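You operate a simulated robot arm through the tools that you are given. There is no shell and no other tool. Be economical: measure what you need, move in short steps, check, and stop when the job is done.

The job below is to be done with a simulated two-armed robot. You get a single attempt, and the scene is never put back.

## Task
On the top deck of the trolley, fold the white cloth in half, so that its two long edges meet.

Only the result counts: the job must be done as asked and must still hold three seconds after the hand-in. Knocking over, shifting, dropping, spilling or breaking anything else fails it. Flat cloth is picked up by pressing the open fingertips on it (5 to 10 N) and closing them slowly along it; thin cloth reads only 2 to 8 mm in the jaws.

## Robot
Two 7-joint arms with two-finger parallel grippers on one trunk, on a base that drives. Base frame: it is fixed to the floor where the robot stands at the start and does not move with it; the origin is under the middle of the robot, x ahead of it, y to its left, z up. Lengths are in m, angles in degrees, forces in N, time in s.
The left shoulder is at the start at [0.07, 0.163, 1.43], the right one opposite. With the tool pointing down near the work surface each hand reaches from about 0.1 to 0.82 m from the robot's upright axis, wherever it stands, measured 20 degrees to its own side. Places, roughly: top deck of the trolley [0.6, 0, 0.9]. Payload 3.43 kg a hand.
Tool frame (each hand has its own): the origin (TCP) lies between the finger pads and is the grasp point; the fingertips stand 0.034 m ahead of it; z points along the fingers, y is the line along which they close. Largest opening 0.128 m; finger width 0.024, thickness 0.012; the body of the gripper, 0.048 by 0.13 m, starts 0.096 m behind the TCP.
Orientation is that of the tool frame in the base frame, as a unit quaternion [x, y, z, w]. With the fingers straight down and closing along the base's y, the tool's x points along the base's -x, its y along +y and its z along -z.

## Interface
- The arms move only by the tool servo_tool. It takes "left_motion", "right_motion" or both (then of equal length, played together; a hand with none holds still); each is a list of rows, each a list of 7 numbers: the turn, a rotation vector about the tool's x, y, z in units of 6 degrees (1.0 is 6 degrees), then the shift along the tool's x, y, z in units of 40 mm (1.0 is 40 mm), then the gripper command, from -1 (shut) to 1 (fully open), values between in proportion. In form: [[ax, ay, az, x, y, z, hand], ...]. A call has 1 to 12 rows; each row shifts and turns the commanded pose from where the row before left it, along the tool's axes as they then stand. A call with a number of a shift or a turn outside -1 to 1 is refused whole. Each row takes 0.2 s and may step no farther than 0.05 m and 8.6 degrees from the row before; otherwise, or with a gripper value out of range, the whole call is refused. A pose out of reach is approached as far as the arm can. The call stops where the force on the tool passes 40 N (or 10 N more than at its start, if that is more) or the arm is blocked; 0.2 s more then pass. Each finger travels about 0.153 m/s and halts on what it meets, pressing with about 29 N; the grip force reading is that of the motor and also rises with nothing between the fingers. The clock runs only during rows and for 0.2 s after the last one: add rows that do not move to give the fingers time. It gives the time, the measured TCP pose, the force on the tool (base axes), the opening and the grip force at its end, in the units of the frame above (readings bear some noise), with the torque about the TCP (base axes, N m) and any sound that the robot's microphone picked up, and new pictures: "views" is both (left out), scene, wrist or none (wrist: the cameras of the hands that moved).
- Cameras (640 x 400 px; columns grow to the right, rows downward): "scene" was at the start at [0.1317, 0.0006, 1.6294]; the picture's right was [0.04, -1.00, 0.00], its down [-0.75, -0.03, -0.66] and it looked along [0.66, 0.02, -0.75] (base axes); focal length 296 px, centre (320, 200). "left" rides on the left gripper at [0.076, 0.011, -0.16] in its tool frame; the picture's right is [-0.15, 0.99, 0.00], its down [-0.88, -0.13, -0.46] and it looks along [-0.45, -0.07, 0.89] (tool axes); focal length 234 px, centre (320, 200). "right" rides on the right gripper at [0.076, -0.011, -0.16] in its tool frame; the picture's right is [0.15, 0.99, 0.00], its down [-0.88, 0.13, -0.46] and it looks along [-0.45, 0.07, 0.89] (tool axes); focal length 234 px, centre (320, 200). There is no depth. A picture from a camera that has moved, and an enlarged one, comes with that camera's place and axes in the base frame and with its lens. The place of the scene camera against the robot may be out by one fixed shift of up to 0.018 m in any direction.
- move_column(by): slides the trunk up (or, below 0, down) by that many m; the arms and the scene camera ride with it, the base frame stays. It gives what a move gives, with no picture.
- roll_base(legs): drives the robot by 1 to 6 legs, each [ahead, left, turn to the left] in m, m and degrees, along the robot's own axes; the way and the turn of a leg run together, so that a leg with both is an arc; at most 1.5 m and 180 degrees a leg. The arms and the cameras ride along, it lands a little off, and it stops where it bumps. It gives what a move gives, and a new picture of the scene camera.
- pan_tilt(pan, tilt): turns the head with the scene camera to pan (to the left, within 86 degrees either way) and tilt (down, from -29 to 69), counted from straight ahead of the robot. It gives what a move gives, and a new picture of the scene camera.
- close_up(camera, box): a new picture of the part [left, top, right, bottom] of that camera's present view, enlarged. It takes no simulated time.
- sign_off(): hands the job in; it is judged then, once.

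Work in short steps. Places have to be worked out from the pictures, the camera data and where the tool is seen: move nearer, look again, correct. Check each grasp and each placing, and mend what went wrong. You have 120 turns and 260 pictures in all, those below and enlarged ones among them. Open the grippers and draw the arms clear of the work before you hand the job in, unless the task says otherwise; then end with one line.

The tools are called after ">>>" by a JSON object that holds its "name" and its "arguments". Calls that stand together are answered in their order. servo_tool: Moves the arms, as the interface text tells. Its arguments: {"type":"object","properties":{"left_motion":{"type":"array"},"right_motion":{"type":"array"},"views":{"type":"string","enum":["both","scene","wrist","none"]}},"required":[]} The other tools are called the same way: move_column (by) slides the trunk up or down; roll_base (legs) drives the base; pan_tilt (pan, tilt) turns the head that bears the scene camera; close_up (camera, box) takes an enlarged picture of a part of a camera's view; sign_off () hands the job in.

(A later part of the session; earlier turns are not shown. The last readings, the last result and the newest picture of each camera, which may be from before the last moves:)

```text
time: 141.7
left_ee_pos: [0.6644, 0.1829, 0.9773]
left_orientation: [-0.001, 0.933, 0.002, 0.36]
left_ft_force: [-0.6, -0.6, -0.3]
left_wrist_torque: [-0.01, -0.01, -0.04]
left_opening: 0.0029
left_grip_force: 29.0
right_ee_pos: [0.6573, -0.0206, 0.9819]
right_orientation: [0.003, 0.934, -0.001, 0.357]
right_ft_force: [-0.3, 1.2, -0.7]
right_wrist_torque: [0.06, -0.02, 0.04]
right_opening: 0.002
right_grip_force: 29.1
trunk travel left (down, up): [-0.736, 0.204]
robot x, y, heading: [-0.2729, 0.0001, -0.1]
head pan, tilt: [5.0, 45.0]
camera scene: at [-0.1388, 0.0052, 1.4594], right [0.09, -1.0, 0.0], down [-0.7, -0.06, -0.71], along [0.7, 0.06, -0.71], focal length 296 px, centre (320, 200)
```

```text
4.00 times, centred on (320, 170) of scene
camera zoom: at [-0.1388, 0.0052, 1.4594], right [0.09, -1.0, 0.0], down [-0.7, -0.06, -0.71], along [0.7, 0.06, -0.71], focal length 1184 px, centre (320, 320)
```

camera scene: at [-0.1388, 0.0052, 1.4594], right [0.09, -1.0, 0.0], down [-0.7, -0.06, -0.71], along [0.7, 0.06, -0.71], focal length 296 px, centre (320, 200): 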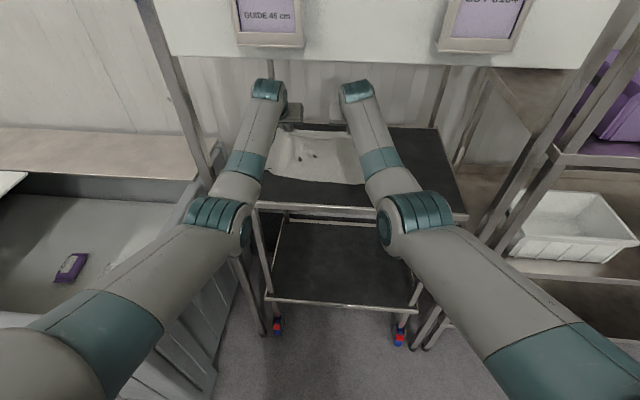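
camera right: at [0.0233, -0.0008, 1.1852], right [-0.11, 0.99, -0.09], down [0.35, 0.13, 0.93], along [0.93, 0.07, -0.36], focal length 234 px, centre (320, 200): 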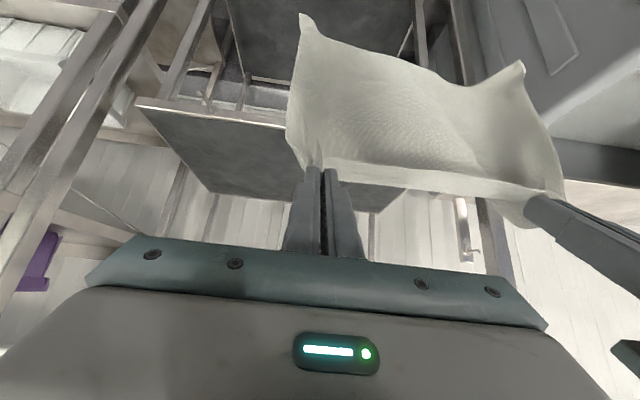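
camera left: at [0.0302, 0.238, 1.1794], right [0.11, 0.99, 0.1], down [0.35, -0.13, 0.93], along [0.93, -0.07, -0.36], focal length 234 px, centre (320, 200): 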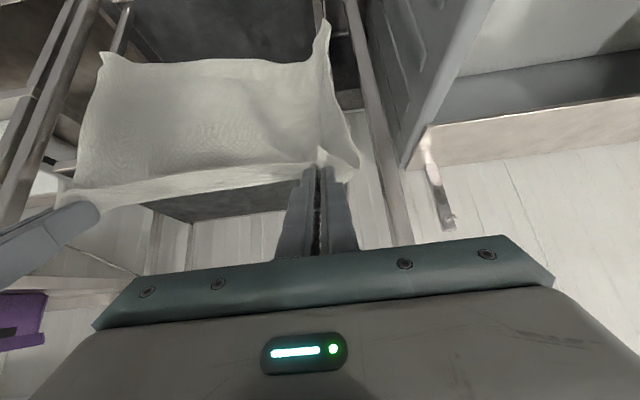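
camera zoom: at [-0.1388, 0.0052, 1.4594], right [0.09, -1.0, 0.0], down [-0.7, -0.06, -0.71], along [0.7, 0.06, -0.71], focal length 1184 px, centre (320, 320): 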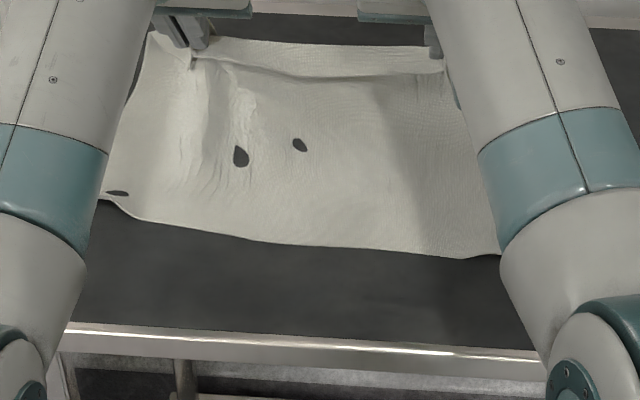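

The free edge lies at x≈0.485 (right) to 0.52 (left). I move forward 5 cm and lower to take out slack and check squareness.

>>> {"name": "servo_tool", "arguments": {"left_motion": [[0, 0, 0, -0.3, 0, 0.65, -1], [0, 0, 0, -0.3, 0, 0.65, -1], [0, 0, 0, 0, 0, 0, -1]], "right_motion": [[0, 0, 0, -0.3, 0, 0.7, -1], [0, 0, 0, -0.3, 0, 0.7, -1], [0, 0, 0, 0, 0, 0, -1]]}}

>>> {"name": "close_up", "arguments": {"camera": "scene", "box": [240, 120, 400, 220]}}

```text
time: 142.5
left_ee_pos: [0.7102, 0.1826, 0.9561]
left_orientation: [-0.002, 0.933, 0.0, 0.361]
left_ft_force: [-1.2, -11.9, 0.5]
left_wrist_torque: [-0.38, 0.03, -0.19]
left_opening: 0.0027
left_grip_force: 29.0
left hand out of reach, approached as far as the arm can: row 2
right_ee_pos: [0.6831, -0.0254, 0.9664]
right_orientation: [0.003, 0.933, 0.001, 0.359]
right_ft_force: [1.2, 11.5, -0.3]
right_wrist_torque: [0.38, -0.04, 0.17]
right_opening: 0.0024
right_grip_force: 28.6
right hand out of reach, approached as far as the arm can: row 1, 2
trunk travel left (down, up): [-0.736, 0.204]
robot x, y, heading: [-0.2733, 0.0003, -0.1]
head pan, tilt: [5.0, 45.0]
camera scene: at [-0.1386, 0.0058, 1.4593], right [0.09, -1.0, 0.0], down [-0.7, -0.06, -0.71], along [0.7, 0.06, -0.71], focal length 296 px, centre (320, 200)
camera right: at [0.5193, -0.0358, 1.0343], right [-0.1, 0.99, -0.1], down [0.35, 0.13, 0.93], along [0.93, 0.06, -0.36], focal length 234 px, centre (320, 200)
camera left: at [0.5466, 0.1932, 1.0231], right [0.11, 0.99, 0.1], down [0.35, -0.13, 0.93], along [0.93, -0.07, -0.36], focal length 234 px, centre (320, 200)
```

scene: 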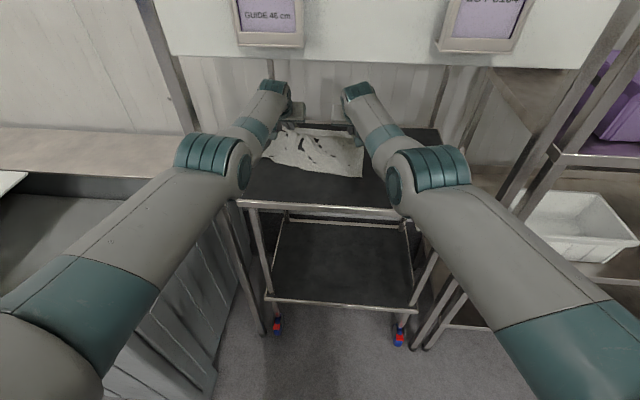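
right: 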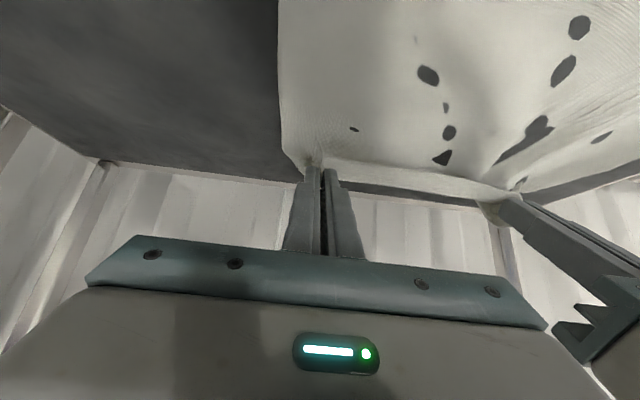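
left: 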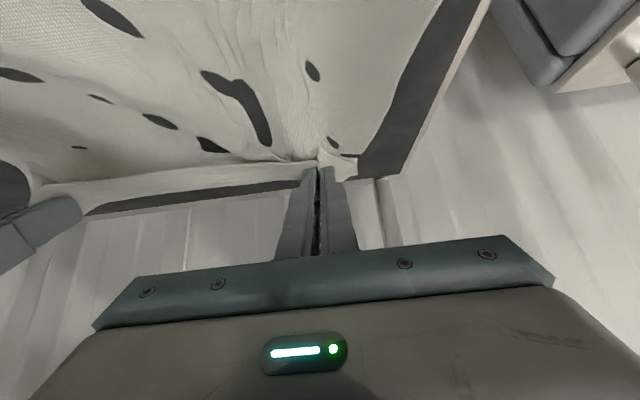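

```text
4.00 times, centred on (320, 170) of scene
camera zoom: at [-0.1386, 0.0058, 1.4593], right [0.09, -1.0, 0.0], down [-0.7, -0.06, -0.71], along [0.7, 0.06, -0.71], focal length 1184 px, centre (320, 320)
```

zoom: 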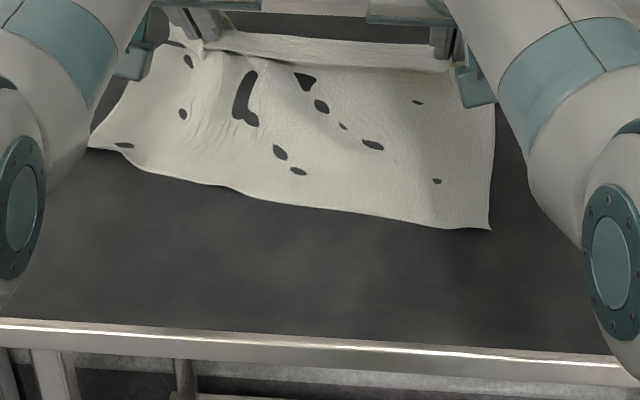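

The left side was pulled further than the right, so the cloth is turned about 12°. I bring the left hand back 6 cm and then roll 6 cm forward, so the right side is drawn to match.

>>> {"name": "servo_tool", "arguments": {"left_motion": [[0, 0, 0, 0.37, -0.05, -0.334, -1], [0, 0, 0, 0.37, -0.05, -0.334, -1], [0, 0, 0, 0.37, 0, -0.334, -1], [0, 0, 0, 0, 0, 0, -1]], "right_motion": [[0, 0, 0, 0.05, 0.05, 0.055, -1], [0, 0, 0, 0.05, 0.05, 0.055, -1], [0, 0, 0, 0.05, 0, 0.055, -1], [0, 0, 0, 0, 0, 0, -1]], "views": "none"}}

>>> {"name": "roll_base", "arguments": {"legs": [[0.06, 0, 0]]}}

>>> {"name": "close_up", "arguments": {"camera": "scene", "box": [240, 120, 400, 220]}}

```text
time: 143.5
left_ee_pos: [0.6475, 0.1813, 0.9563]
left_orientation: [-0.002, 0.933, 0.001, 0.36]
left_ft_force: [0.2, -2.6, -0.4]
left_wrist_torque: [-0.12, 0.02, -0.08]
left_opening: 0.003
left_grip_force: 28.8
right_ee_pos: [0.682, -0.024, 0.9588]
right_orientation: [0.003, 0.933, 0.0, 0.36]
right_ft_force: [-0.7, 3.5, -0.5]
right_wrist_torque: [0.1, -0.01, 0.05]
right_opening: 0.0024
right_grip_force: 29.1
right hand out of reach, approached as far as the arm can: row 2
trunk travel left (down, up): [-0.736, 0.204]
robot x, y, heading: [-0.2716, -0.0034, -0.0]
head pan, tilt: [5.0, 45.0]
```

```text
time: 144.5
left_ee_pos: [0.7103, 0.1805, 0.958]
left_orientation: [-0.001, 0.933, 0.001, 0.361]
left_ft_force: [1.7, -2.4, -0.1]
left_wrist_torque: [-0.12, -0.04, -0.07]
left_opening: 0.0025
left_grip_force: 28.2
right_ee_pos: [0.7399, -0.023, 0.9591]
right_orientation: [0.004, 0.933, -0.001, 0.359]
right_ft_force: [0.0, 2.9, 0.1]
right_wrist_torque: [0.12, 0.02, 0.02]
right_opening: 0.0023
right_grip_force: 28.6
trunk travel left (down, up): [-0.736, 0.204]
robot x, y, heading: [-0.2125, 0.0005, -0.1]
head pan, tilt: [5.0, 45.0]
camera scene: at [-0.0793, 0.005, 1.4596], right [0.09, -1.0, 0.0], down [-0.7, -0.06, -0.71], along [0.7, 0.06, -0.71], focal length 296 px, centre (320, 200)
```

scene: 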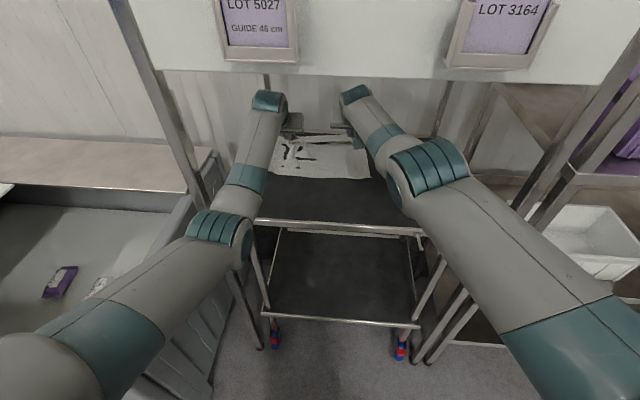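

```text
4.00 times, centred on (320, 170) of scene
camera zoom: at [-0.0793, 0.005, 1.4596], right [0.09, -1.0, 0.0], down [-0.7, -0.06, -0.71], along [0.7, 0.06, -0.71], focal length 1184 px, centre (320, 320)
```

zoom: 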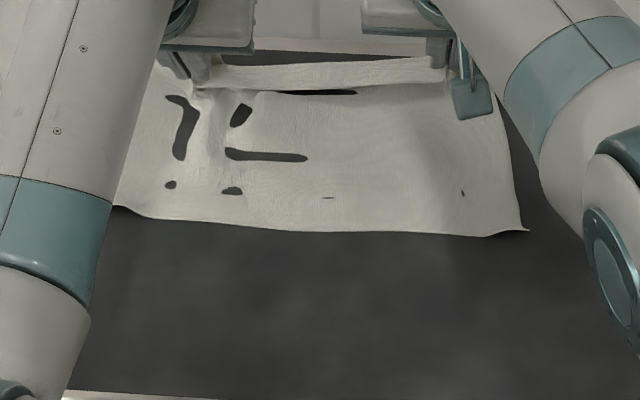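

The free edge is square now, at x≈0.57 (y −0.09 to 0.21), and about 3 cm of held margin hangs beyond the grip on the near side, so it will lie outward after folding. Target grip line is x≈0.60. I lift and pitch up to start the fold back.

>>> {"name": "servo_tool", "arguments": {"left_motion": [[0, -0.4, 0, -0.06, 0, -0.29, -1], [0, -0.4, 0, -0.08, 0, -0.285, -1], [0, -0.4, 0, -0.09, 0, -0.285, -1], [0, -0.4, 0, -0.1, 0, -0.28, -1], [0, -0.4, 0, -0.12, 0, -0.28, -1], [0, 0, 0, 0, 0, 0, -1]], "right_motion": [[0, -0.4, 0, -0.06, 0, -0.29, -1], [0, -0.4, 0, -0.08, 0, -0.285, -1], [0, -0.4, 0, -0.09, 0, -0.285, -1], [0, -0.4, 0, -0.1, 0, -0.28, -1], [0, -0.4, 0, -0.12, 0, -0.28, -1], [0, 0, 0, 0, 0, 0, -1]]}}

>>> {"name": "close_up", "arguments": {"camera": "scene", "box": [240, 100, 400, 200]}}

```text
time: 145.9
left_ee_pos: [0.6804, 0.18, 1.0101]
left_orientation: [-0.001, 0.89, 0.002, 0.456]
left_ft_force: [0.1, -1.8, -0.4]
left_wrist_torque: [-0.08, 0.01, -0.07]
left_opening: 0.0026
left_grip_force: 29.7
right_ee_pos: [0.7131, -0.0225, 1.0092]
right_orientation: [0.003, 0.891, 0.0, 0.454]
right_ft_force: [0.4, 2.1, -0.3]
right_wrist_torque: [0.07, 0.01, 0.04]
right_opening: 0.0023
right_grip_force: 28.6
trunk travel left (down, up): [-0.736, 0.204]
robot x, y, heading: [-0.208, 0.003, 0.2]
head pan, tilt: [5.0, 45.0]
camera scene: at [-0.0779, 0.005, 1.4593], right [0.09, -1.0, 0.0], down [-0.7, -0.06, -0.71], along [0.7, 0.06, -0.71], focal length 296 px, centre (320, 200)
camera right: at [0.5388, -0.0333, 1.0416], right [-0.08, 0.99, -0.12], down [0.15, 0.13, 0.98], along [0.99, 0.06, -0.16], focal length 234 px, centre (320, 200)
camera left: at [0.5061, 0.1899, 1.041], right [0.08, 0.99, 0.12], down [0.14, -0.13, 0.98], along [0.99, -0.06, -0.15], focal length 234 px, centre (320, 200)
```

scene: 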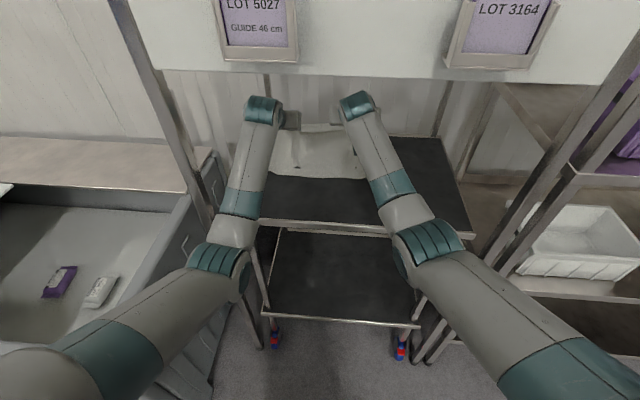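
right: 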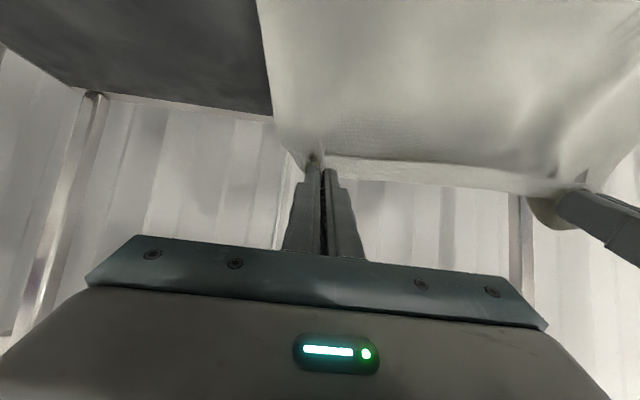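
left: 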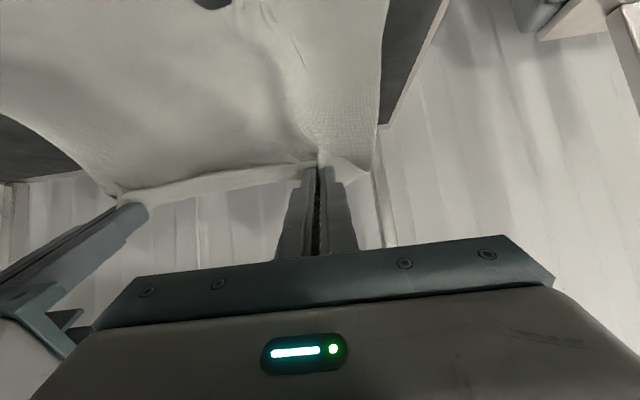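

```text
4.00 times, centred on (320, 150) of scene
camera zoom: at [-0.0779, 0.005, 1.4593], right [0.09, -1.0, 0.0], down [-0.7, -0.06, -0.71], along [0.7, 0.06, -0.71], focal length 1184 px, centre (320, 400)
```

zoom: 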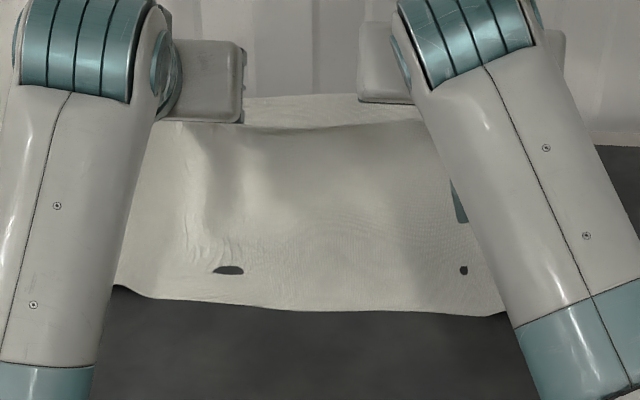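

The margin beyond the grip is about 2.4 cm and should straighten out when the fold lands. I drive the base back 8 cm to swing the edge over.

>>> {"name": "roll_base", "arguments": {"legs": [[-0.07, 0, 0]]}}

>>> {"name": "close_up", "arguments": {"camera": "scene", "box": [240, 90, 400, 190]}}

>>> {"name": "close_up", "arguments": {"camera": "left", "box": [0, 0, 640, 400]}}

>>> {"name": "close_up", "arguments": {"camera": "right", "box": [0, 0, 640, 400]}}

```text
time: 146.9
left_ee_pos: [0.6118, 0.1801, 1.0097]
left_orientation: [-0.001, 0.891, 0.001, 0.455]
left_ft_force: [2.0, -3.4, -0.4]
left_wrist_torque: [-0.06, -0.02, -0.07]
left_opening: 0.0028
left_grip_force: 29.1
right_ee_pos: [0.6452, -0.0227, 1.0092]
right_orientation: [0.003, 0.891, -0.001, 0.454]
right_ft_force: [-0.1, 3.0, -0.5]
right_wrist_torque: [0.12, 0.04, 0.09]
right_opening: 0.0023
right_grip_force: 29.2
trunk travel left (down, up): [-0.736, 0.204]
robot x, y, heading: [-0.2815, 0.0013, 0.0]
head pan, tilt: [5.0, 45.0]
camera scene: at [-0.1468, 0.0051, 1.4592], right [0.09, -1.0, 0.0], down [-0.7, -0.06, -0.71], along [0.7, 0.06, -0.71], focal length 296 px, centre (320, 200)
```

scene: 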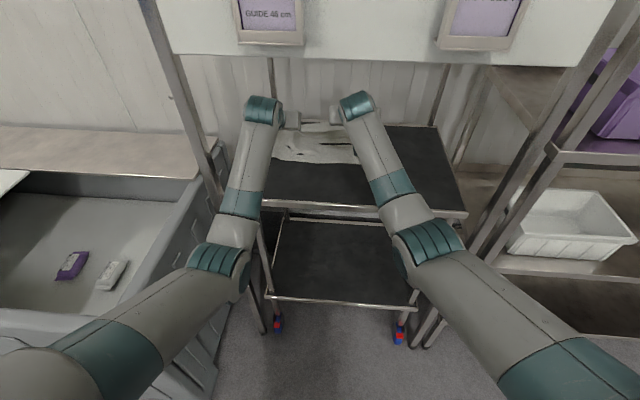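

```text
4.00 times, centred on (320, 140) of scene
camera zoom: at [-0.1468, 0.0051, 1.4592], right [0.09, -1.0, 0.0], down [-0.7, -0.06, -0.71], along [0.7, 0.06, -0.71], focal length 1184 px, centre (320, 440)
```

zoom: 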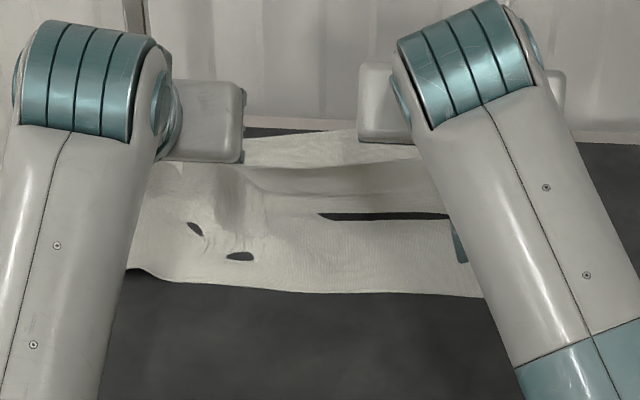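

```text
1.00 times, centred on (320, 200) of left (not enlarged: the box is as wide or as high as the picture)
camera zoom: at [0.4372, 0.1903, 1.0407], right [0.08, 0.99, 0.12], down [0.15, -0.13, 0.98], along [0.99, -0.06, -0.15], focal length 234 px, centre (320, 200)
```

zoom: 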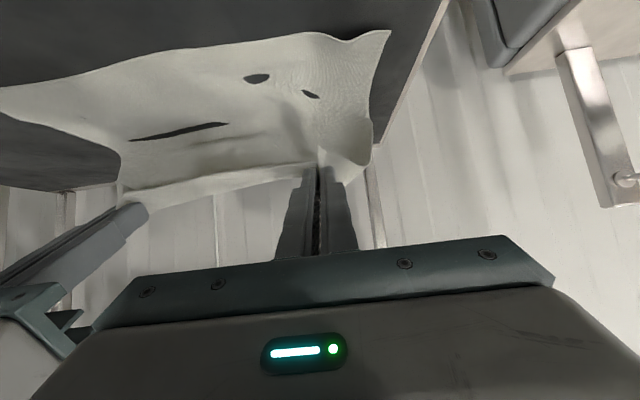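

```text
1.00 times, centred on (320, 200) of right (not enlarged: the box is as wide or as high as the picture)
camera zoom: at [0.47, -0.033, 1.0415], right [-0.08, 0.99, -0.12], down [0.15, 0.13, 0.98], along [0.99, 0.06, -0.16], focal length 234 px, centre (320, 200)
```

zoom: 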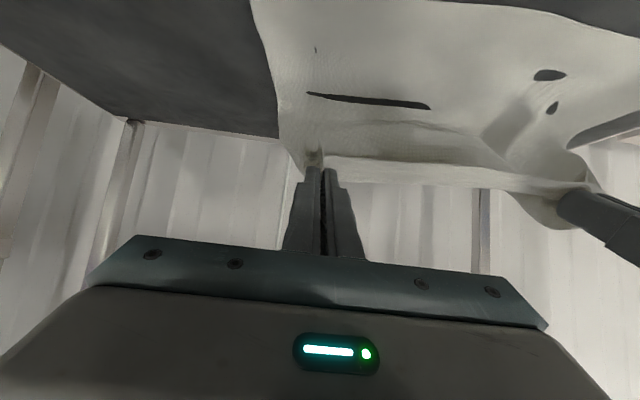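

The free edge hasn't moved (x≈0.57). I roll back another 3 cm and lower partway, bringing both hands level in x.

>>> {"name": "roll_base", "arguments": {"legs": [[-0.03, 0, 0]]}}

>>> {"name": "servo_tool", "arguments": {"left_motion": [[0, 0.25, 0, 0.15, 0, 0.03, -1], [0, 0.25, 0, 0.15, 0, 0.03, -1], [0, 0.25, 0, 0.15, 0, 0.03, -1], [0, 0.25, 0, 0.15, 0, 0.03, -1], [0, 0.25, 0, 0.15, 0, 0.03, -1], [0, 0, 0, 0, 0, 0, -1]], "right_motion": [[0, 0.25, 0, 0.27, 0, -0.1, -1], [0, 0.25, 0, 0.27, 0, -0.1, -1], [0, 0.25, 0, 0.27, 0, -0.1, -1], [0, 0.25, 0, 0.27, 0, -0.1, -1], [0, 0.25, 0, 0.27, 0, -0.1, -1], [0, 0, 0, 0, 0, 0, -1]]}}

>>> {"name": "close_up", "arguments": {"camera": "scene", "box": [240, 90, 400, 190]}}

```text
time: 147.8
left_ee_pos: [0.5843, 0.1807, 1.0068]
left_orientation: [0.0, 0.891, 0.001, 0.455]
left_ft_force: [0.4, -1.9, -1.1]
left_wrist_torque: [-0.07, -0.02, -0.03]
left_opening: 0.0026
left_grip_force: 28.5
right_ee_pos: [0.6168, -0.0216, 1.0063]
right_orientation: [0.003, 0.891, -0.001, 0.454]
right_ft_force: [0.3, 1.8, -0.2]
right_wrist_torque: [0.06, 0.04, 0.05]
right_opening: 0.0024
right_grip_force: 28.7
trunk travel left (down, up): [-0.736, 0.204]
robot x, y, heading: [-0.3163, -0.0027, -0.1]
head pan, tilt: [5.0, 45.0]
camera scene: at [-0.1728, 0.0052, 1.4587], right [0.09, -1.0, 0.0], down [-0.71, -0.06, -0.7], along [0.7, 0.06, -0.71], focal length 296 px, centre (320, 200)
```

scene: 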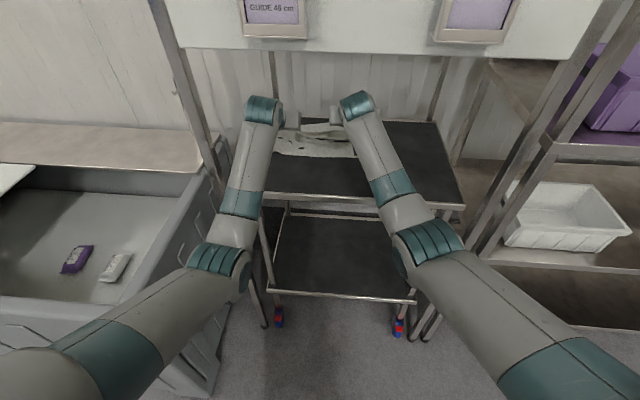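

```text
time: 149.2
left_ee_pos: [0.5679, 0.179, 0.982]
left_orientation: [-0.001, 0.918, 0.0, 0.397]
left_ft_force: [-0.4, -0.3, -0.1]
left_wrist_torque: [-0.02, -0.03, -0.01]
left_opening: 0.0029
left_grip_force: 28.8
right_ee_pos: [0.5639, -0.0219, 0.9794]
right_orientation: [0.003, 0.919, 0.0, 0.395]
right_ft_force: [0.3, 0.2, 0.3]
right_wrist_torque: [0.02, -0.04, -0.02]
right_opening: 0.0025
right_grip_force: 29.2
trunk travel left (down, up): [-0.736, 0.204]
robot x, y, heading: [-0.3084, -0.0, -0.2]
head pan, tilt: [5.0, 45.0]
camera scene: at [-0.1765, 0.0051, 1.4593], right [0.09, -1.0, 0.0], down [-0.7, -0.06, -0.71], along [0.7, 0.06, -0.71], focal length 296 px, centre (320, 200)
camera right: at [0.3957, -0.0325, 1.034], right [-0.09, 0.99, -0.11], down [0.28, 0.13, 0.95], along [0.96, 0.06, -0.29], focal length 234 px, centre (320, 200)
camera left: at [0.3993, 0.1898, 1.0366], right [0.1, 0.99, 0.11], down [0.27, -0.13, 0.95], along [0.96, -0.06, -0.28], focal length 234 px, centre (320, 200)
```

scene: 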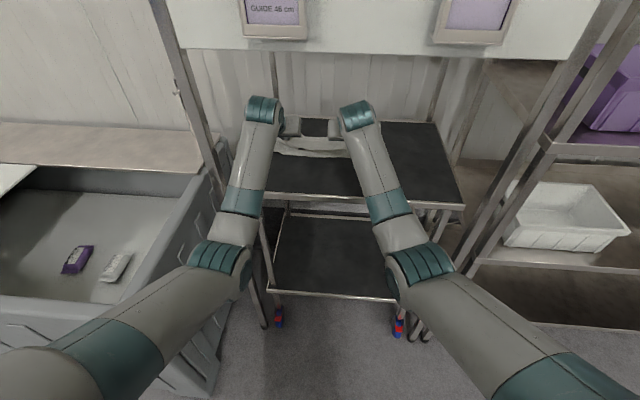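
right: 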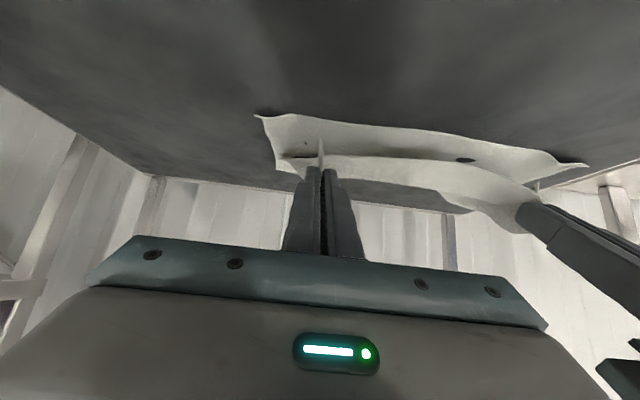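
left: 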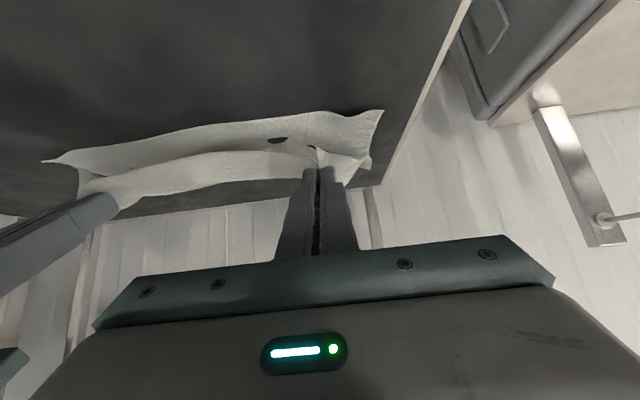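

```text
4.00 times, centred on (320, 140) of scene
camera zoom: at [-0.1765, 0.0051, 1.4593], right [0.09, -1.0, 0.0], down [-0.7, -0.06, -0.71], along [0.7, 0.06, -0.71], focal length 1184 px, centre (320, 440)
```

zoom: 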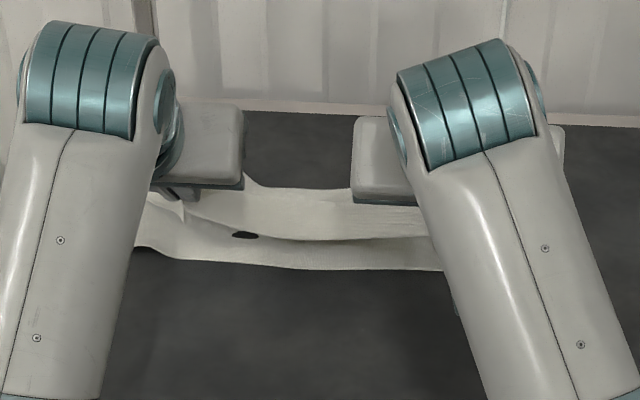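

The top layer now lies back smoothly with its margin pointing toward me. I lower while easing forward 2 cm, so the edge settles on the lower layer's edge.

>>> {"name": "servo_tool", "arguments": {"left_motion": [[0, 0.2, 0, 0.067, 0, 0.241, -1], [0, 0.2, 0, 0.067, 0, 0.241, -1], [0, 0.15, 0, 0.067, 0, 0.241, -1], [0, 0.15, 0, 0.067, 0, 0.241, -1], [0, 0, 0, 0, 0, 0, -1]], "right_motion": [[0, 0.2, 0, 0.067, 0, 0.241, -1], [0, 0.2, 0, 0.067, 0, 0.241, -1], [0, 0.15, 0, 0.067, 0, 0.241, -1], [0, 0.15, 0, 0.067, 0, 0.241, -1], [0, 0, 0, 0, 0, 0, -1]]}}

>>> {"name": "close_up", "arguments": {"camera": "scene", "box": [240, 90, 400, 190]}}

```text
time: 150.4
left_ee_pos: [0.5887, 0.1798, 0.946]
left_orientation: [-0.001, 0.932, 0.001, 0.362]
left_ft_force: [0.6, -0.2, 0.1]
left_wrist_torque: [0.04, 0.0, -0.02]
left_opening: 0.0029
left_grip_force: 29.1
right_ee_pos: [0.5841, -0.0213, 0.9446]
right_orientation: [0.003, 0.932, -0.001, 0.362]
right_ft_force: [-0.4, 0.0, -0.2]
right_wrist_torque: [0.0, 0.03, 0.0]
right_opening: 0.0025
right_grip_force: 29.3
trunk travel left (down, up): [-0.736, 0.204]
robot x, y, heading: [-0.3094, -0.0032, 0.0]
head pan, tilt: [5.0, 45.0]
camera scene: at [-0.1771, 0.0051, 1.4594], right [0.09, -1.0, 0.0], down [-0.7, -0.06, -0.71], along [0.7, 0.06, -0.71], focal length 296 px, centre (320, 200)
camera right: at [0.4201, -0.0327, 1.0121], right [-0.1, 0.99, -0.1], down [0.34, 0.13, 0.93], along [0.93, 0.06, -0.35], focal length 234 px, centre (320, 200)
camera left: at [0.4238, 0.1896, 1.013], right [0.11, 0.99, 0.1], down [0.34, -0.13, 0.93], along [0.93, -0.06, -0.35], focal length 234 px, centre (320, 200)
```

scene: 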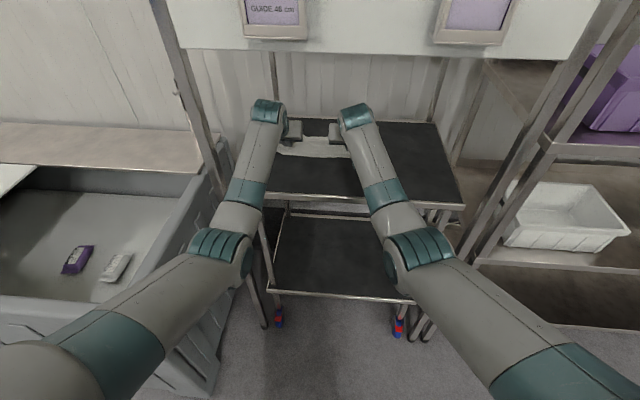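
right: 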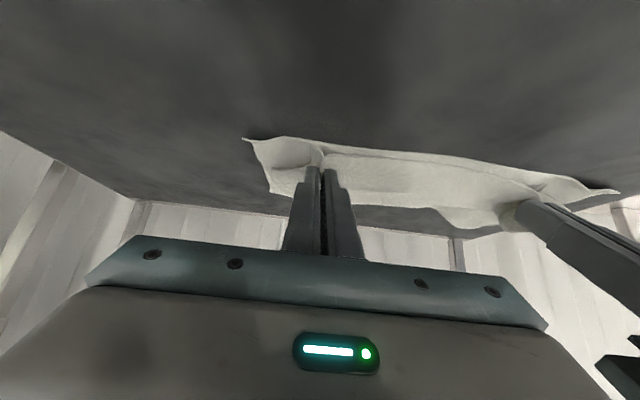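
left: 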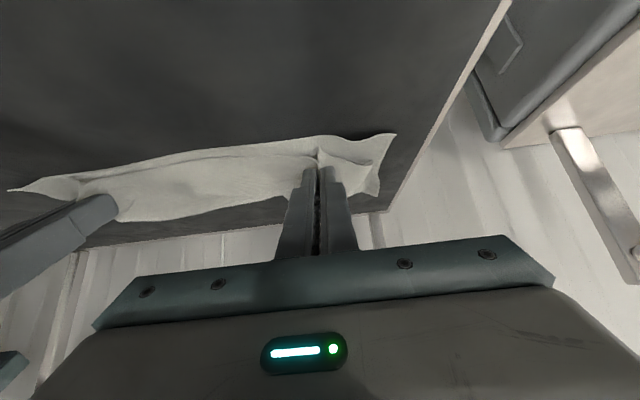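

```text
4.00 times, centred on (320, 140) of scene
camera zoom: at [-0.1771, 0.0051, 1.4594], right [0.09, -1.0, 0.0], down [-0.7, -0.06, -0.71], along [0.7, 0.06, -0.71], focal length 1184 px, centre (320, 440)
```

zoom: 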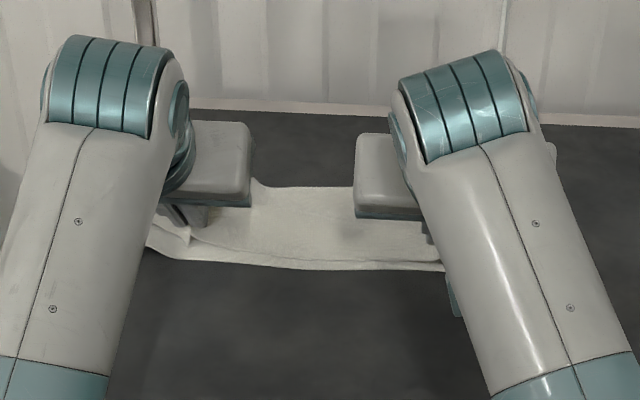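

Very close: the top edge sits about 2 cm (left) and 1 cm (right) short of the lower edge. I draw the left back 18 mm and the right 10 mm, then touch down.

>>> {"name": "servo_tool", "arguments": {"left_motion": [[0, 0, 0, 0.167, 0, -0.15, -1], [0, 0, 0, 0.167, 0, -0.15, -1], [0, 0, 0, 0.09, 0, 0.1, -1], [0, 0, 0, 0, 0, 0, -1]], "right_motion": [[0, 0, 0, 0.093, 0, -0.084, -1], [0, 0, 0, 0.093, 0, -0.084, -1], [0, 0, 0, 0.08, 0, 0.09, -1], [0, 0, 0, 0, 0, 0, -1]]}}

>>> {"name": "close_up", "arguments": {"camera": "scene", "box": [260, 120, 370, 189]}}

```text
time: 151.4
left_ee_pos: [0.5698, 0.1801, 0.9412]
left_orientation: [-0.001, 0.932, 0.001, 0.363]
left_ft_force: [0.1, -0.2, 0.0]
left_wrist_torque: [0.03, 0.0, 0.0]
left_opening: 0.0029
left_grip_force: 29.2
right_ee_pos: [0.5742, -0.0212, 0.9392]
right_orientation: [0.002, 0.932, 0.0, 0.362]
right_ft_force: [-0.5, 0.0, -0.4]
right_wrist_torque: [0.03, -0.04, 0.0]
right_opening: 0.0023
right_grip_force: 29.0
trunk travel left (down, up): [-0.736, 0.204]
robot x, y, heading: [-0.313, 0.0023, 0.1]
head pan, tilt: [5.0, 45.0]
camera scene: at [-0.177, 0.0051, 1.4594], right [0.09, -1.0, 0.0], down [-0.7, -0.06, -0.71], along [0.7, 0.06, -0.71], focal length 296 px, centre (320, 200)
camera right: at [0.4095, -0.0325, 1.0077], right [-0.1, 0.99, -0.1], down [0.34, 0.13, 0.93], along [0.93, 0.06, -0.35], focal length 234 px, centre (320, 200)
camera left: at [0.4047, 0.1901, 1.0081], right [0.11, 0.99, 0.1], down [0.34, -0.13, 0.93], along [0.93, -0.06, -0.35], focal length 234 px, centre (320, 200)
```

scene: 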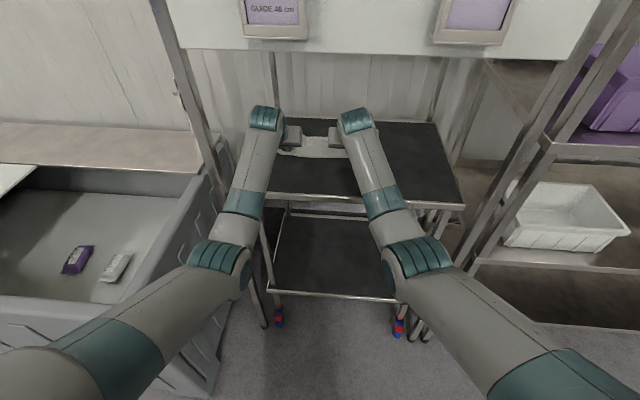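
right: 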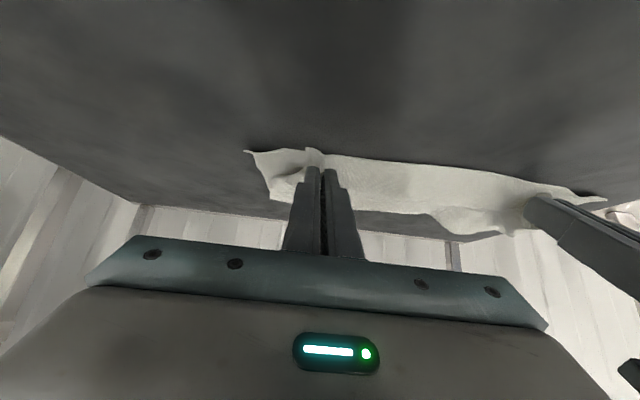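
left: 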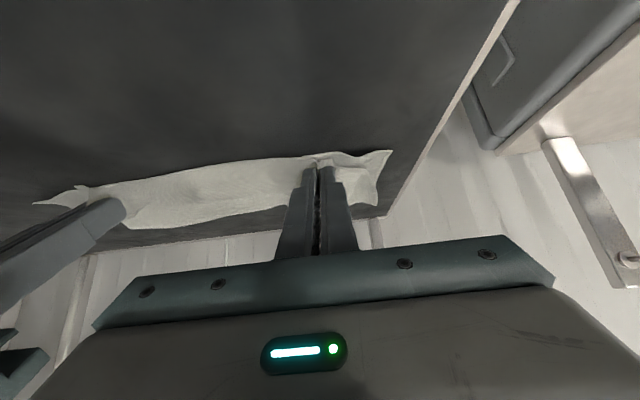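

```text
5.80 times, centred on (315, 154) of scene
camera zoom: at [-0.177, 0.0051, 1.4594], right [0.09, -1.0, 0.0], down [-0.7, -0.06, -0.71], along [0.7, 0.06, -0.71], focal length 1716 px, centre (349, 464)
```

zoom: 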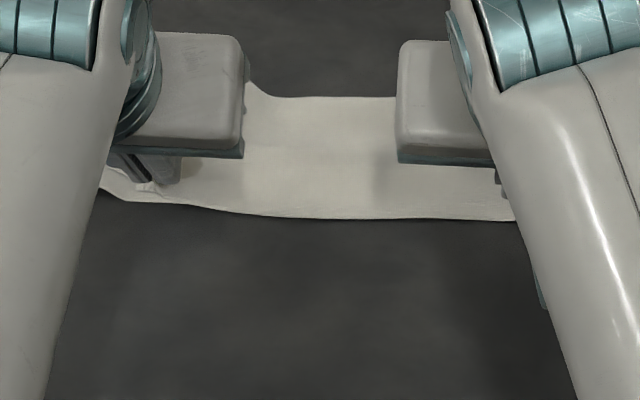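

The edges now meet between the hands. I lower the last few millimetres, open slowly to spread the pinches, and lift.

>>> {"name": "servo_tool", "arguments": {"left_motion": [[0, 0, 0, 0.09, 0, 0.1, -1], [0, 0, 0, 0, 0, 0, -0.9], [0, 0, 0, 0, 0, 0, -0.8], [0, 0, 0, 0, 0, 0, -0.7], [0, 0, 0, 0, 0, 0, -0.6], [0, 0, 0, 0, 0, 0, -0.5], [0, 0, 0, 0, 0, 0, -0.4], [0, 0, 0, 0, 0, 0, -0.4], [0, 0, 0, -0.335, 0, -0.372, -0.4], [0, 0, 0, -0.335, 0, -0.372, -0.4]], "right_motion": [[0, 0, 0, 0.06, 0, 0.067, -1], [0, 0, 0, 0, 0, 0, -0.9], [0, 0, 0, 0, 0, 0, -0.8], [0, 0, 0, 0, 0, 0, -0.7], [0, 0, 0, 0, 0, 0, -0.6], [0, 0, 0, 0, 0, 0, -0.5], [0, 0, 0, 0, 0, 0, -0.4], [0, 0, 0, 0, 0, 0, -0.4], [0, 0, 0, -0.335, 0, -0.372, -0.4], [0, 0, 0, -0.335, 0, -0.372, -0.4]]}}

```text
time: 153.6
left_ee_pos: [0.568, 0.1798, 0.9764]
left_orientation: [-0.001, 0.932, 0.001, 0.363]
left_ft_force: [0.1, -0.2, 0.1]
left_wrist_torque: [-0.02, -0.02, 0.02]
left_opening: 0.0384
left_grip_force: 0.1
right_ee_pos: [0.5741, -0.0218, 0.9758]
right_orientation: [0.003, 0.932, 0.0, 0.362]
right_ft_force: [0.2, -0.4, 0.3]
right_wrist_torque: [0.01, -0.05, 0.01]
right_opening: 0.0382
right_grip_force: 0.0
trunk travel left (down, up): [-0.736, 0.204]
robot x, y, heading: [-0.3117, -0.0005, 0.1]
head pan, tilt: [5.0, 45.0]
camera scene: at [-0.1773, 0.0052, 1.4593], right [0.09, -1.0, 0.0], down [-0.7, -0.06, -0.71], along [0.7, 0.06, -0.71], focal length 296 px, centre (320, 200)
camera right: at [0.4099, -0.0317, 1.043], right [-0.1, 0.99, -0.1], down [0.34, 0.13, 0.93], along [0.93, 0.06, -0.35], focal length 234 px, centre (320, 200)
camera left: at [0.404, 0.1897, 1.0428], right [0.11, 0.99, 0.1], down [0.34, -0.13, 0.93], along [0.93, -0.06, -0.35], focal length 234 px, centre (320, 200)
```

scene: 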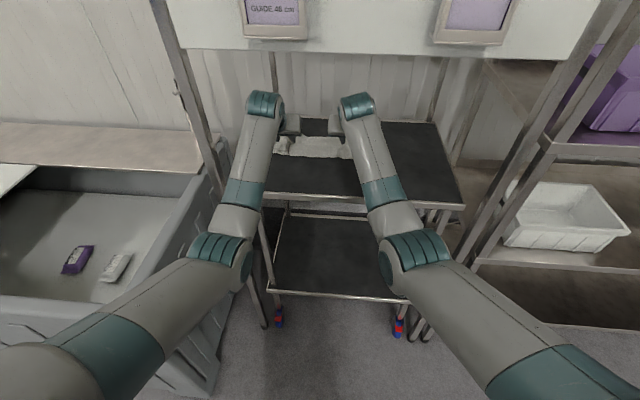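
right: 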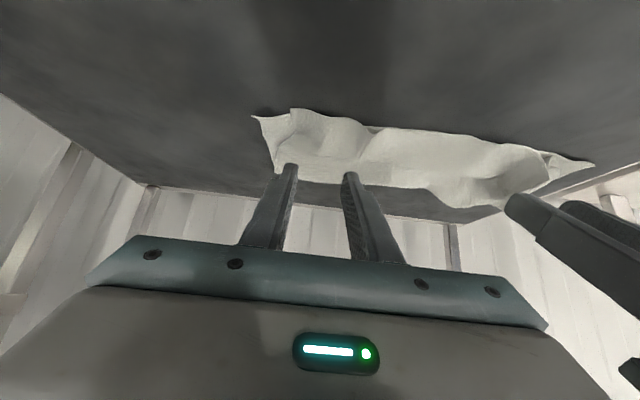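
left: 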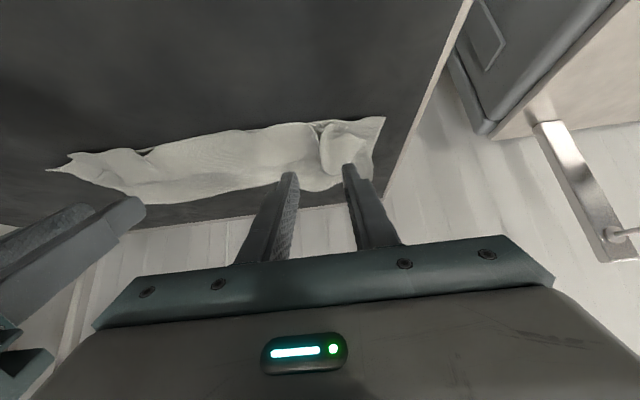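

Edges look matched. I back out, spread the hands and raise the trunk to inspect the whole cloth.

>>> {"name": "roll_base", "arguments": {"legs": [[-0.35, 0, 0]]}}

>>> {"name": "move_column", "arguments": {"by": 0.2}}

>>> {"name": "servo_tool", "arguments": {"left_motion": [[0, 0, 0, 0, 1, 0, -0.3], [0, 0, 0, 0, 1, 0, -0.3], [0, 0, 0, 0, 1, 0, -0.3], [0, 0, 0, 0, 1, 0, -0.3]], "right_motion": [[0, 0, 0, 0, -1, 0, -0.3], [0, 0, 0, 0, -1, 0, -0.3], [0, 0, 0, 0, -1, 0, -0.3], [0, 0, 0, 0, -1, 0, -0.3]], "views": "scene"}}

>>> {"name": "close_up", "arguments": {"camera": "scene", "box": [270, 105, 360, 161]}}

```text
time: 155.9
left_ee_pos: [0.2052, 0.1833, 0.9759]
left_orientation: [-0.004, 0.932, 0.002, 0.362]
left_ft_force: [0.3, -0.3, 0.3]
left_wrist_torque: [0.01, -0.01, -0.06]
left_opening: 0.0384
left_grip_force: 0.0
right_ee_pos: [0.2126, -0.0166, 0.9759]
right_orientation: [0.0, 0.933, 0.001, 0.361]
right_ft_force: [-0.2, 0.2, 0.7]
right_wrist_torque: [0.01, 0.02, -0.01]
right_opening: 0.0384
right_grip_force: 0.1
trunk travel left (down, up): [-0.736, 0.204]
robot x, y, heading: [-0.6745, -0.0003, 0.5]
head pan, tilt: [5.0, 45.0]
camera scene: at [-0.5392, 0.0049, 1.4593], right [0.09, -1.0, 0.0], down [-0.7, -0.07, -0.71], along [0.7, 0.07, -0.71], focal length 296 px, centre (320, 200)
```

scene: 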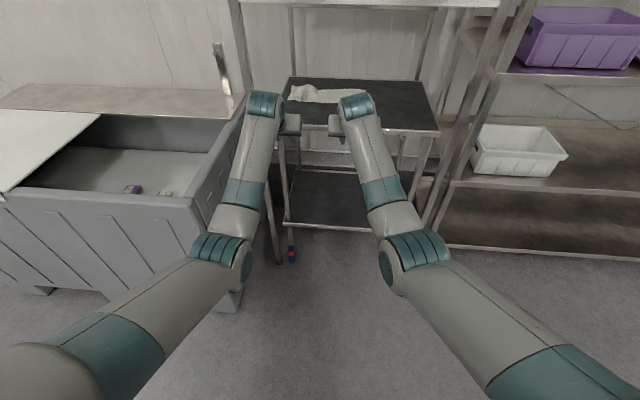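

```text
time: 158.1
left_ee_pos: [0.2057, 0.1827, 1.1748]
left_orientation: [-0.004, 0.932, 0.002, 0.362]
left_ft_force: [0.0, 0.0, -0.3]
left_wrist_torque: [-0.02, 0.01, 0.02]
left_opening: 0.0382
left_grip_force: 0.1
right_ee_pos: [0.2125, -0.0182, 1.1748]
right_orientation: [0.0, 0.933, 0.0, 0.361]
right_ft_force: [0.2, 0.3, 0.2]
right_wrist_torque: [0.02, 0.0, -0.01]
right_opening: 0.0384
right_grip_force: 0.0
trunk travel left (down, up): [-0.936, 0.004]
robot x, y, heading: [-0.6709, 0.0021, 0.0]
head pan, tilt: [5.0, 45.0]
```

```text
time: 159.1
left_ee_pos: [0.2048, 0.3445, 1.1776]
left_orientation: [-0.004, 0.932, 0.002, 0.363]
left_ft_force: [-0.6, -0.1, 0.1]
left_wrist_torque: [0.01, 0.01, -0.03]
left_opening: 0.0448
left_grip_force: 0.0
right_ee_pos: [0.2134, -0.1769, 1.1754]
right_orientation: [0.0, 0.932, 0.001, 0.361]
right_ft_force: [0.4, 0.2, -0.4]
right_wrist_torque: [-0.01, 0.0, 0.0]
right_opening: 0.0449
right_grip_force: 0.0
trunk travel left (down, up): [-0.936, 0.004]
robot x, y, heading: [-0.6743, -0.0, 0.3]
head pan, tilt: [5.0, 45.0]
camera scene: at [-0.5395, 0.0051, 1.6593], right [0.09, -1.0, 0.0], down [-0.7, -0.07, -0.71], along [0.7, 0.07, -0.71], focal length 296 px, centre (320, 200)
```

scene: 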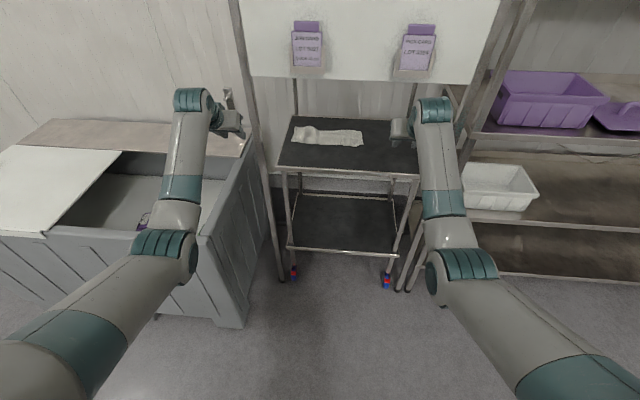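

```text
7.11 times, centred on (315, 133) of scene
camera zoom: at [-0.5395, 0.0051, 1.6593], right [0.09, -1.0, 0.0], down [-0.7, -0.07, -0.71], along [0.7, 0.07, -0.71], focal length 2106 px, centre (356, 676)
```

zoom: 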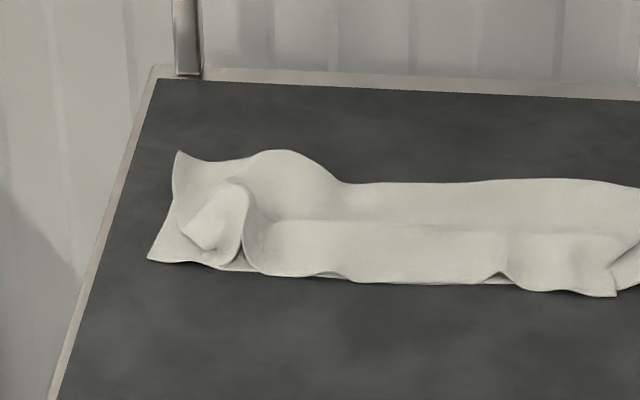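

The front edges meet along most of the length. I look at the right end too.

>>> {"name": "close_up", "arguments": {"camera": "scene", "box": [320, 115, 376, 150]}}

>>> {"name": "close_up", "arguments": {"camera": "scene", "box": [285, 115, 341, 150]}}

```text
11.43 times, centred on (348, 132) of scene
camera zoom: at [-0.5395, 0.0051, 1.6593], right [0.09, -1.0, 0.0], down [-0.7, -0.07, -0.71], along [0.7, 0.07, -0.71], focal length 3384 px, centre (0, 971)
```

zoom: 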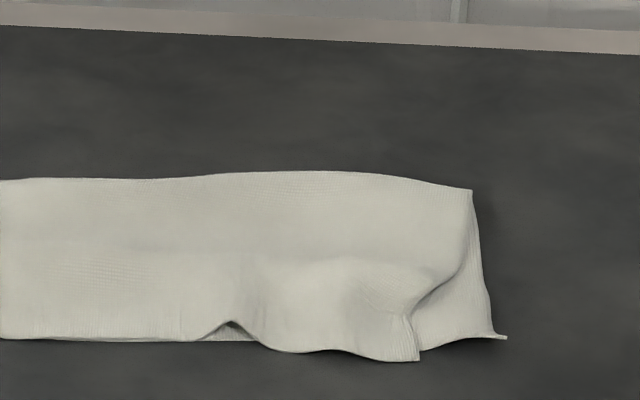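

```text
11.43 times, centred on (313, 132) of scene
camera zoom: at [-0.5395, 0.0051, 1.6593], right [0.09, -1.0, 0.0], down [-0.7, -0.07, -0.71], along [0.7, 0.07, -0.71], focal length 3384 px, centre (400, 971)
```

zoom: 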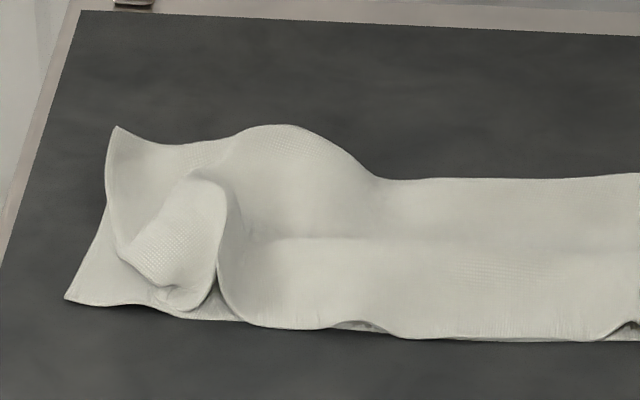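

Nearly right: the edges meet along the front, but the pinched ends are gathered, about 4 cm short at the right and curled at the left. I'll smooth them outward with closed fingertips, so I bring the hands back over the two ends.

>>> {"name": "servo_tool", "arguments": {"left_motion": [[0, 0, 0, 0, -0.9, 0, -1], [0, 0, 0, 0, -0.9, 0, -1], [0, 0, 0, 0, -0.9, 0, -1], [0, 0, 0, 0, -0.9, 0, -1], [0, 0, 0, 0, 0, 0, -1]], "right_motion": [[0, 0, 0, 0, 0.9, 0, -1], [0, 0, 0, 0, 0.9, 0, -1], [0, 0, 0, 0, 0.9, 0, -1], [0, 0, 0, 0, 0.85, 0, -1], [0, 0, 0, 0, 0, 0, -1]], "views": "none"}}

>>> {"name": "move_column", "arguments": {"by": -0.2}}

>>> {"name": "roll_base", "arguments": {"legs": [[0.36, 0, 0]]}}

>>> {"name": "close_up", "arguments": {"camera": "left", "box": [160, 50, 480, 250]}}

>>> {"name": "close_up", "arguments": {"camera": "right", "box": [160, 50, 480, 250]}}

```text
time: 160.3
left_ee_pos: [0.2067, 0.198, 1.1779]
left_orientation: [-0.003, 0.932, 0.002, 0.362]
left_ft_force: [-0.2, 0.5, -0.5]
left_wrist_torque: [0.01, 0.01, -0.01]
left_opening: 0.0
left_grip_force: 28.8
right_ee_pos: [0.2113, -0.035, 1.1748]
right_orientation: [0.0, 0.933, 0.001, 0.361]
right_ft_force: [0.0, 0.2, -0.5]
right_wrist_torque: [-0.03, -0.01, 0.02]
right_opening: 0.0
right_grip_force: 28.5
trunk travel left (down, up): [-0.936, 0.004]
robot x, y, heading: [-0.673, 0.0037, 0.2]
head pan, tilt: [5.0, 45.0]
```

```text
time: 162.4
left_ee_pos: [0.207, 0.1984, 0.9764]
left_orientation: [-0.004, 0.932, 0.002, 0.362]
left_ft_force: [0.4, -0.1, -0.1]
left_wrist_torque: [-0.05, -0.01, -0.01]
left_opening: 0.0001
left_grip_force: 29.6
right_ee_pos: [0.2128, -0.0352, 0.9738]
right_orientation: [0.0, 0.932, 0.0, 0.361]
right_ft_force: [-0.8, -0.6, 0.3]
right_wrist_torque: [-0.01, -0.01, 0.0]
right_opening: 0.0002
right_grip_force: 28.3
trunk travel left (down, up): [-0.736, 0.204]
robot x, y, heading: [-0.6743, 0.0008, 0.2]
head pan, tilt: [5.0, 45.0]
```

```text
time: 164.8
left_ee_pos: [0.5668, 0.1987, 0.9772]
left_orientation: [-0.003, 0.932, 0.002, 0.362]
left_ft_force: [-1.1, -0.2, 0.5]
left_wrist_torque: [-0.02, 0.01, 0.01]
left_opening: 0.0001
left_grip_force: 28.6
right_ee_pos: [0.5724, -0.0342, 0.9728]
right_orientation: [0.001, 0.933, 0.0, 0.361]
right_ft_force: [-0.1, -0.4, -0.4]
right_wrist_torque: [-0.01, -0.01, 0.01]
right_opening: 0.0002
right_grip_force: 29.1
trunk travel left (down, up): [-0.736, 0.204]
robot x, y, heading: [-0.3133, 0.0021, 0.1]
head pan, tilt: [5.0, 45.0]
camera scene: at [-0.1795, 0.0064, 1.4594], right [0.09, -1.0, 0.0], down [-0.7, -0.06, -0.71], along [0.7, 0.06, -0.71], focal length 296 px, centre (320, 200)
```

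scene: 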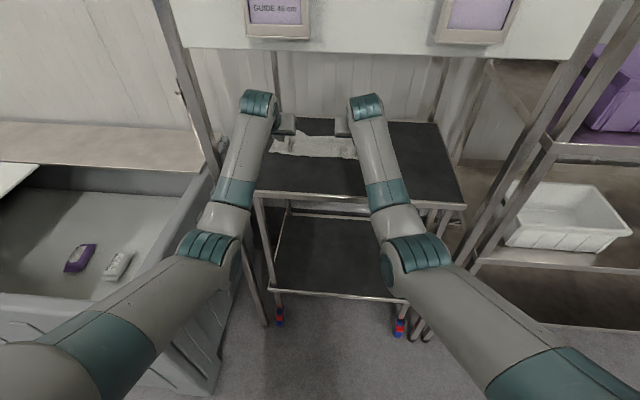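

```text
2.00 times, centred on (320, 150) of left
camera zoom: at [0.4023, 0.2081, 1.0432], right [0.1, 0.99, 0.1], down [0.34, -0.13, 0.93], along [0.93, -0.06, -0.35], focal length 468 px, centre (320, 300)
```

zoom: 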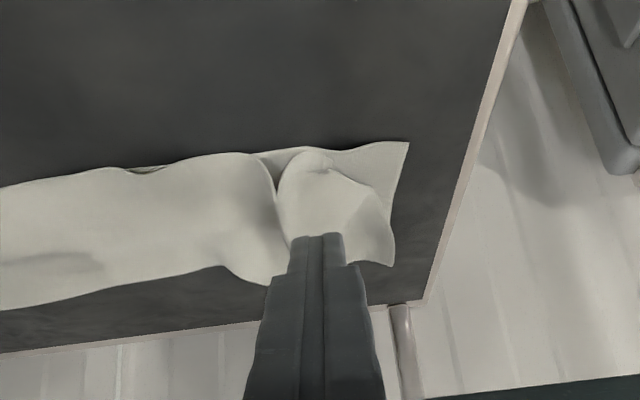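

```text
2.00 times, centred on (320, 150) of right
camera zoom: at [0.4079, -0.0454, 1.0415], right [-0.11, 0.99, -0.1], down [0.34, 0.13, 0.93], along [0.93, 0.07, -0.35], focal length 468 px, centre (320, 300)
```

zoom: 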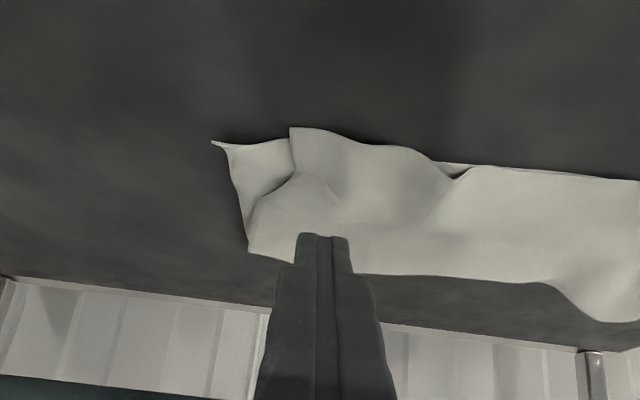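

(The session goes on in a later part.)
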